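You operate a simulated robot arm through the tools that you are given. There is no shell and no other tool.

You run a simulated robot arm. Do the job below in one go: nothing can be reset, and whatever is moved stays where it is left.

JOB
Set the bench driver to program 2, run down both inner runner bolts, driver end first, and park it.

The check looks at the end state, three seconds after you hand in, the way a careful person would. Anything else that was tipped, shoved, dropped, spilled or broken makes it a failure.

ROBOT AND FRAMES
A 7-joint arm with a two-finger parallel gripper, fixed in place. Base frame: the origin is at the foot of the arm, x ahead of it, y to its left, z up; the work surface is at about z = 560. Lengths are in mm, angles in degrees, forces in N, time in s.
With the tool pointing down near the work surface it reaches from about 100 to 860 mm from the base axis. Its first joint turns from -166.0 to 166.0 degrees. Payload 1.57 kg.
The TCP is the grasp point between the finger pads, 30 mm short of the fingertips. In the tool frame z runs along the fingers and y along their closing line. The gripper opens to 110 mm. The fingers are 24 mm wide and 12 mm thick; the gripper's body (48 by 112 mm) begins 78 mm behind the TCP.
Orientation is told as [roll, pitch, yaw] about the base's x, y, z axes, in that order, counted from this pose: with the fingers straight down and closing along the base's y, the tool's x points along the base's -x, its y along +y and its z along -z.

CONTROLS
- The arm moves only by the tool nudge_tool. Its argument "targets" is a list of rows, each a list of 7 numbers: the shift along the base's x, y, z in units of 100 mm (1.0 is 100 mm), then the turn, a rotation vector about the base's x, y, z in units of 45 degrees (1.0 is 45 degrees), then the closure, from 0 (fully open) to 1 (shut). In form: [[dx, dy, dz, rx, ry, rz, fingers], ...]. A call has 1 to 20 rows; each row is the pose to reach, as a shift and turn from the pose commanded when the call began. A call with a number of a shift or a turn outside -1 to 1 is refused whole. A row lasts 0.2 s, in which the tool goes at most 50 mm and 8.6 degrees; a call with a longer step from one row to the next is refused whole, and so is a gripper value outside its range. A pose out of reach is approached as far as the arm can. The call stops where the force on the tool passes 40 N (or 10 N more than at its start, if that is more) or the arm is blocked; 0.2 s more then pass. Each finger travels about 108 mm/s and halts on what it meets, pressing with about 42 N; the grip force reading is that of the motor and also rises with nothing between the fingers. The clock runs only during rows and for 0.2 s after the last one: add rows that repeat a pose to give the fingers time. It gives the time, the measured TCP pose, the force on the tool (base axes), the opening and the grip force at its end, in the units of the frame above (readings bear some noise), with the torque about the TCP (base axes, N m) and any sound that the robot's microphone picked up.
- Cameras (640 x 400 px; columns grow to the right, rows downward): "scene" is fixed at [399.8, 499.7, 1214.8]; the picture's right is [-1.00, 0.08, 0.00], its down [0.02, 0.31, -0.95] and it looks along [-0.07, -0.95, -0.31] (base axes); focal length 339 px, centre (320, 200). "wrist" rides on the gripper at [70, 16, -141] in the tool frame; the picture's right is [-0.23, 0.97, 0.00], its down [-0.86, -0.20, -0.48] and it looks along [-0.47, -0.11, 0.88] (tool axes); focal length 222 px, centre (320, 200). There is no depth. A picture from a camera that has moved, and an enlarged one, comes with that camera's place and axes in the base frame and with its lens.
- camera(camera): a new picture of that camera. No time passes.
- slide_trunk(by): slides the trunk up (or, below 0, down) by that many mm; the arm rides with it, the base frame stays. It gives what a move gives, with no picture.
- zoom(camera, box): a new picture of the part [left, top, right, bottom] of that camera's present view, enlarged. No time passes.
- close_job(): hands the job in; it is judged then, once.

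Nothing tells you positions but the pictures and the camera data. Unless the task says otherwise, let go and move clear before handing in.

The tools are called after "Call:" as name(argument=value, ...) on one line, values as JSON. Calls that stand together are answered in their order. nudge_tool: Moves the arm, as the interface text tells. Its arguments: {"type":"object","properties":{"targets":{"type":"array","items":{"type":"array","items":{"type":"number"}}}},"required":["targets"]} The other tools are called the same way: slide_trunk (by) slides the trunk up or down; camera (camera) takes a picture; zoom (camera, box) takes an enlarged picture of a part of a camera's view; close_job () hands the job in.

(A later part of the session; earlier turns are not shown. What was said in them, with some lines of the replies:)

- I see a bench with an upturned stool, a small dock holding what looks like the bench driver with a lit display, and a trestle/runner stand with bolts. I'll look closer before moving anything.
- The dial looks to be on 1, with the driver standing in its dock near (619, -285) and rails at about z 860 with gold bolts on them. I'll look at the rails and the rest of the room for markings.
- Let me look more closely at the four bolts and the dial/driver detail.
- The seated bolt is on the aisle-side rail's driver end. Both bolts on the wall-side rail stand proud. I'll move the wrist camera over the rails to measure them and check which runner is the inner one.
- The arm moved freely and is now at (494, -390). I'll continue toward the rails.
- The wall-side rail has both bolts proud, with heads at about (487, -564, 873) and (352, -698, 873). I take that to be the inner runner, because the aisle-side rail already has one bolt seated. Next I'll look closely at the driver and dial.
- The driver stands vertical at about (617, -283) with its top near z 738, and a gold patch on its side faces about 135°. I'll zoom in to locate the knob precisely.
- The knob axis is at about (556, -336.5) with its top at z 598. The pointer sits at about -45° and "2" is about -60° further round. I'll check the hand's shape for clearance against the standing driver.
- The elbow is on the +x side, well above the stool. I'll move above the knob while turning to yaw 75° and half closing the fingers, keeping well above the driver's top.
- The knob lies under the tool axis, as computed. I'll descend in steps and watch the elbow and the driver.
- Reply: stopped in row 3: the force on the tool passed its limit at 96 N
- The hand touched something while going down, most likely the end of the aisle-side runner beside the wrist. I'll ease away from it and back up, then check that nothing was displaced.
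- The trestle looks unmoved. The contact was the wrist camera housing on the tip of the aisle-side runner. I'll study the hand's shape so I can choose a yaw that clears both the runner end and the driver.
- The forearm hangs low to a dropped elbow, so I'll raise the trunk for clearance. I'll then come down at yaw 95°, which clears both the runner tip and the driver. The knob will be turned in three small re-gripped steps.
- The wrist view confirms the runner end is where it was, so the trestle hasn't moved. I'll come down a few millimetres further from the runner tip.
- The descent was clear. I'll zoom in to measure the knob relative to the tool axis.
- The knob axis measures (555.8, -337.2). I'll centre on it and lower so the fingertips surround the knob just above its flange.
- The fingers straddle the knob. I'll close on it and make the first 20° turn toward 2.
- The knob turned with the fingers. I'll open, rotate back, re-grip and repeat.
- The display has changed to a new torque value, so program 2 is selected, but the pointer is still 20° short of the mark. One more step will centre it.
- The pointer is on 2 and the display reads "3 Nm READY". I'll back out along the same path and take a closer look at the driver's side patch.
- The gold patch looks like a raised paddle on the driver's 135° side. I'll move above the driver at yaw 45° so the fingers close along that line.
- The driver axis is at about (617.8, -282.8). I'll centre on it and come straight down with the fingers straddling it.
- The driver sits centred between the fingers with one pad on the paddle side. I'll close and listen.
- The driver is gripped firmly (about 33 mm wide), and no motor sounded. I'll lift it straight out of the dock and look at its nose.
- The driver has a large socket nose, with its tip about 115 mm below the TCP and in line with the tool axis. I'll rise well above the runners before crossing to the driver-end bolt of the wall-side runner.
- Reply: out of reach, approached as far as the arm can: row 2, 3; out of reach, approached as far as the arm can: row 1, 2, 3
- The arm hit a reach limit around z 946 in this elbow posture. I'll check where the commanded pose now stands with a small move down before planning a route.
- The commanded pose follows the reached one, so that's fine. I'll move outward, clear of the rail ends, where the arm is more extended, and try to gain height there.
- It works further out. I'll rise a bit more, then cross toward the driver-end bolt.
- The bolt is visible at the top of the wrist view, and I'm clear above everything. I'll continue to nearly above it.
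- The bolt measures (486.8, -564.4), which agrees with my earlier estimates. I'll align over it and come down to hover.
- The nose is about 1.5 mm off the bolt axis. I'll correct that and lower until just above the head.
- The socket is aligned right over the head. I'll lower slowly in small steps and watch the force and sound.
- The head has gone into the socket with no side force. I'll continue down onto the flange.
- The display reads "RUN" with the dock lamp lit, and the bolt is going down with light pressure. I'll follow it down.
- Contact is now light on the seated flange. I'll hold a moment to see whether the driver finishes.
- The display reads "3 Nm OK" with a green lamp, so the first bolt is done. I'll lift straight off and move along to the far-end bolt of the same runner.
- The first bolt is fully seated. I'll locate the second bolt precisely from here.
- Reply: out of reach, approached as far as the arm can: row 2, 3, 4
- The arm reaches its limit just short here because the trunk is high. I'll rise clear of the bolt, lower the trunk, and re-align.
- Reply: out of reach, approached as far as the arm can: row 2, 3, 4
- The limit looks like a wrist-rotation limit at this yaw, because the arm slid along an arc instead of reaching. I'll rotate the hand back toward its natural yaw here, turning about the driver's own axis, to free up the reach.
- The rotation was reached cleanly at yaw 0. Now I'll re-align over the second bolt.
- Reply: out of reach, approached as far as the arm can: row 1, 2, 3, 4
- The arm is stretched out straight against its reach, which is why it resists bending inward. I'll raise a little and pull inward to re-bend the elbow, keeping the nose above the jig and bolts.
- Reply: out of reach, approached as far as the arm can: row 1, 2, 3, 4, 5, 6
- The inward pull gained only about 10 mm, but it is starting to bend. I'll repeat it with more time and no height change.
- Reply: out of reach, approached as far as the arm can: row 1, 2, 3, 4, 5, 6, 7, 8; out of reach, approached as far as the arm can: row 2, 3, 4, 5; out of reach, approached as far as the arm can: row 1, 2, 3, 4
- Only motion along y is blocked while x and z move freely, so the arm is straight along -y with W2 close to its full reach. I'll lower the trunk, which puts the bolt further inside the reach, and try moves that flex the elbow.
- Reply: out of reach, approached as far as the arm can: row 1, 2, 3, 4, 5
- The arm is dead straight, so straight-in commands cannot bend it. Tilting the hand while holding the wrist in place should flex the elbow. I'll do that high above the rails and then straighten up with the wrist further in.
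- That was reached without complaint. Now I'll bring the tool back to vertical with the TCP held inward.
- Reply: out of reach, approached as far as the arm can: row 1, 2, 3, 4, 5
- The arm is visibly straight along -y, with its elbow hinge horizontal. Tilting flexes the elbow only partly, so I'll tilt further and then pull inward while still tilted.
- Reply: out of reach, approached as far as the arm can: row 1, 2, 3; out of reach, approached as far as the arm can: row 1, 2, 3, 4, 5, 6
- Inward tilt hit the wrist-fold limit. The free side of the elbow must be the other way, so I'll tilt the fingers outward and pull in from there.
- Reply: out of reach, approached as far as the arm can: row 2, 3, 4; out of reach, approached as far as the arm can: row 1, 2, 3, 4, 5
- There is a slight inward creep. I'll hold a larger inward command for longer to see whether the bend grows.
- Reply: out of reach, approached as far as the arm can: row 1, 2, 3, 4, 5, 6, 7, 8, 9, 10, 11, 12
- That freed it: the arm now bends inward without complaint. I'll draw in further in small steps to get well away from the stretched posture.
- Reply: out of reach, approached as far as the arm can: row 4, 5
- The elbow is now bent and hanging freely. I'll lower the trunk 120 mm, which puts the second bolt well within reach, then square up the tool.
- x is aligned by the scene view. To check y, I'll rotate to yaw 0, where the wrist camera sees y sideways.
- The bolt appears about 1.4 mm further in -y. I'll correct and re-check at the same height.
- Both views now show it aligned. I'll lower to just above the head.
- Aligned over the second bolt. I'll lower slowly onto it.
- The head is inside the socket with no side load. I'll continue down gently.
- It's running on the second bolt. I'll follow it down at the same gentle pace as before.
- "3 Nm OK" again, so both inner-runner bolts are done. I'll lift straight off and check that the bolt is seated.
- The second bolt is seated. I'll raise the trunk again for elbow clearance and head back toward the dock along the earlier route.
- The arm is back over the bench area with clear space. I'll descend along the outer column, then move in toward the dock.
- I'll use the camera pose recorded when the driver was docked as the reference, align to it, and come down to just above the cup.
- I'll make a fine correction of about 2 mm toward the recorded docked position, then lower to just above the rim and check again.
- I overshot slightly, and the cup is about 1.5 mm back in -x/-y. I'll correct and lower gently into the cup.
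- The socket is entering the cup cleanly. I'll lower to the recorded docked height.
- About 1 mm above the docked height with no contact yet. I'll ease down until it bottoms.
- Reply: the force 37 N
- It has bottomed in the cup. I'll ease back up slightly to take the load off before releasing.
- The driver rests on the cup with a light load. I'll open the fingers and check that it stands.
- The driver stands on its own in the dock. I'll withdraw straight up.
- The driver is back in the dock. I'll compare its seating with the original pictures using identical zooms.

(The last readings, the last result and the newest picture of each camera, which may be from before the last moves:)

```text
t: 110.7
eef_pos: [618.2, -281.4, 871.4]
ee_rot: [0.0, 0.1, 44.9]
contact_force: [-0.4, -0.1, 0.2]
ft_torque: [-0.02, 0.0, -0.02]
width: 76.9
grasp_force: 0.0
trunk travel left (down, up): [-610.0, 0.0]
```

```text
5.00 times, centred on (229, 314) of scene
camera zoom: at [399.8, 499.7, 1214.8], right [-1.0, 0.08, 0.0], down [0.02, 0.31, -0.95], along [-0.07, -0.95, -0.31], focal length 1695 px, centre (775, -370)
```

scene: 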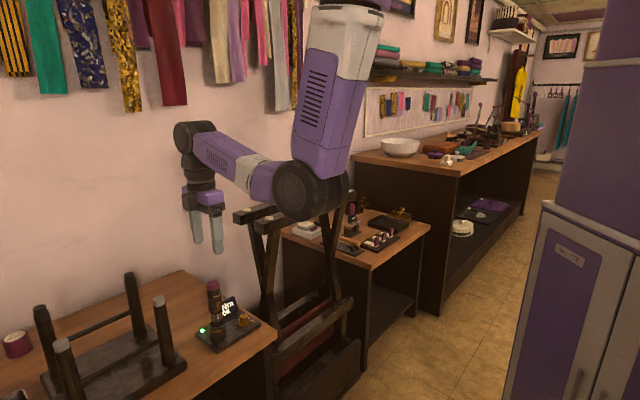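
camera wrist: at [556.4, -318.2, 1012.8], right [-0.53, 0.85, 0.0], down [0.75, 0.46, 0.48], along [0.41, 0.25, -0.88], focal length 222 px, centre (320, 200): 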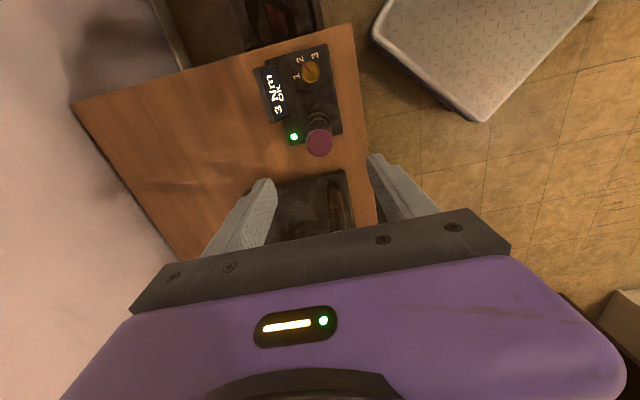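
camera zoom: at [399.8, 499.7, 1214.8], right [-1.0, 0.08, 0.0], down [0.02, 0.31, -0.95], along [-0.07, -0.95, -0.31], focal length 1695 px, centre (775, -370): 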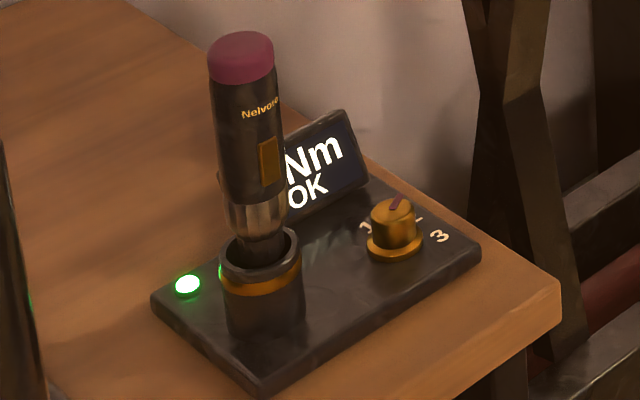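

The driver is fully seated and upright, the dial is on 2, and the lamp is green. I'll move the arm well clear and do a final check of the rails and the rest of the bench.

Call:
nudge_tool(targets=[[0.1, -0.35, 0.1, 0, 0, 0, 0.3], [0.2, -0.7, 0.2, 0, 0, 0, 0.3], [0.27, -1.0, 0.3, 0, 0, 0, 0.3]])

Call:
nudge_tool(targets=[[0, 0, 0.3, 0, 0, 0, 0.3], [0, 0, 0.6, 0, 0, 0, 0.3], [0, 0, 0.95, 0, 0, 0, 0.3]])

Call:
nudge_tool(targets=[[0, 0, 0.3, 0, 0, 0, 0.3], [0, 0, 0.6, 0, 0, 0, 0.3], [0, 0, 0.95, 0, 0, 0, 0.3]])

Call:
camera(camera="scene")

Call:
zoom(camera="scene", box=[220, 170, 440, 300])

Call:
zoom(camera="scene", box=[0, 250, 280, 400])

Call:
camera(camera="wrist")

```text
t: 111.5
eef_pos: [645.4, -382.2, 902.3]
ee_rot: [0.2, 0.0, 44.9]
contact_force: [0.0, 0.3, 0.3]
ft_torque: [-0.03, -0.02, 0.0]
width: 77.2
grasp_force: 0.0
trunk travel left (down, up): [-610.0, 0.0]
```

```text
t: 112.3
eef_pos: [647.8, -400.0, 999.1]
ee_rot: [-2.2, 1.2, 44.6]
contact_force: [-1.0, -1.6, -0.2]
ft_torque: [0.03, -0.18, -0.01]
width: 76.9
grasp_force: 0.1
out of reach, approached as far as the arm can: row 3
trunk travel left (down, up): [-610.0, 0.0]
```

```text
t: 113.1
eef_pos: [644.6, -380.6, 1090.9]
ee_rot: [0.2, 0.0, 44.8]
contact_force: [0.1, -0.3, 0.1]
ft_torque: [0.02, -0.01, 0.0]
width: 77.1
grasp_force: 0.0
trunk travel left (down, up): [-610.0, 0.0]
```

```text
taken
```

scene: 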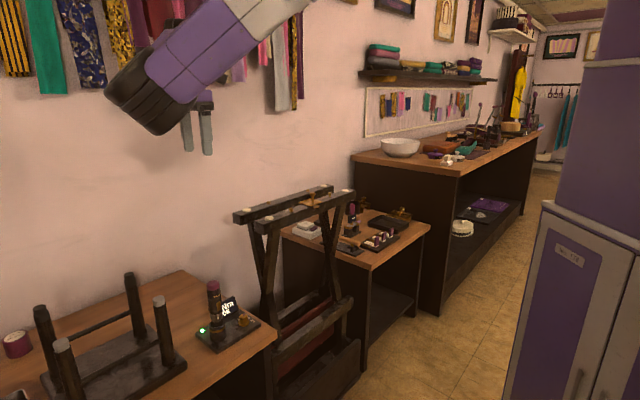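

```text
2.91 times, centred on (330, 235) of scene
camera zoom: at [399.8, 499.7, 1214.8], right [-1.0, 0.08, 0.0], down [0.02, 0.31, -0.95], along [-0.07, -0.95, -0.31], focal length 986 px, centre (291, 98)
```

zoom: 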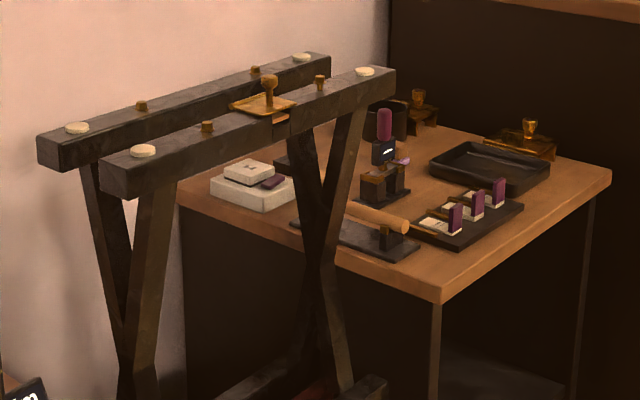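

```text
2.29 times, centred on (140, 325) of scene
camera zoom: at [399.8, 499.7, 1214.8], right [-1.0, 0.08, 0.0], down [0.02, 0.31, -0.95], along [-0.07, -0.95, -0.31], focal length 775 px, centre (731, -86)
```

zoom: 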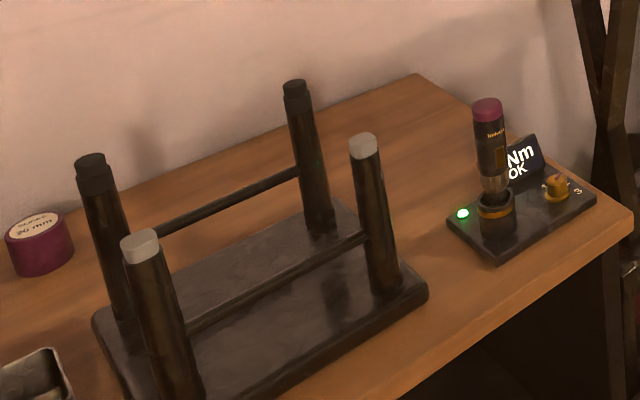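

```text
taken
camera wrist: at [583.3, -418.6, 1231.7], right [-0.53, 0.85, 0.0], down [0.75, 0.46, 0.48], along [0.41, 0.25, -0.88], focal length 222 px, centre (320, 200)
```

wrist: 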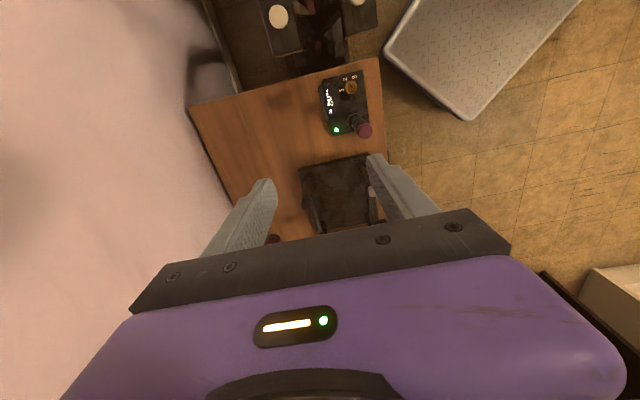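

The end state matches the job:
- The dial is on 2.
- Both bolts on the wall-side (inner) runner are run down to "3 Nm OK", driver end first.
- The driver is upright in its dock.
- The stool, trestle, jig and the other bolts are where they were, and the arm is clear, so I'm handing in.

Call:
close_job()

```text
The job is handed in.
```

I set the bench driver to program 2, ran down both inner-runner bolts starting at the driver end, and put the driver back in its dock. I've handed the job in.

- **Program:** the dial points to 2. The display read "3 Nm READY" before I started on the bolts.
- **Bolts:** I took the wall-side runner as the inner one, since both of its bolts stood proud and the aisle-side runner already had one seated. Nothing in the scene labels the runners, so that choice is my reading. The display showed "3 Nm OK" with a green lamp after each bolt, and both flanges now sit on the runner.
- **Left alone:** I did not touch the aisle-side bolts; the one at the far end still stands proud.
- **Parking:** the driver stands upright and fully down in its cup, about 1.5 mm to one side of where it started.
- **Contact:** on the first approach to the dial, the hand hit something and the move stopped at 96 N. It was most likely the camera housing on the tip of the aisle-side runner. Pictures afterwards showed the trestle, jig and everything else on the benches where they were at the start.
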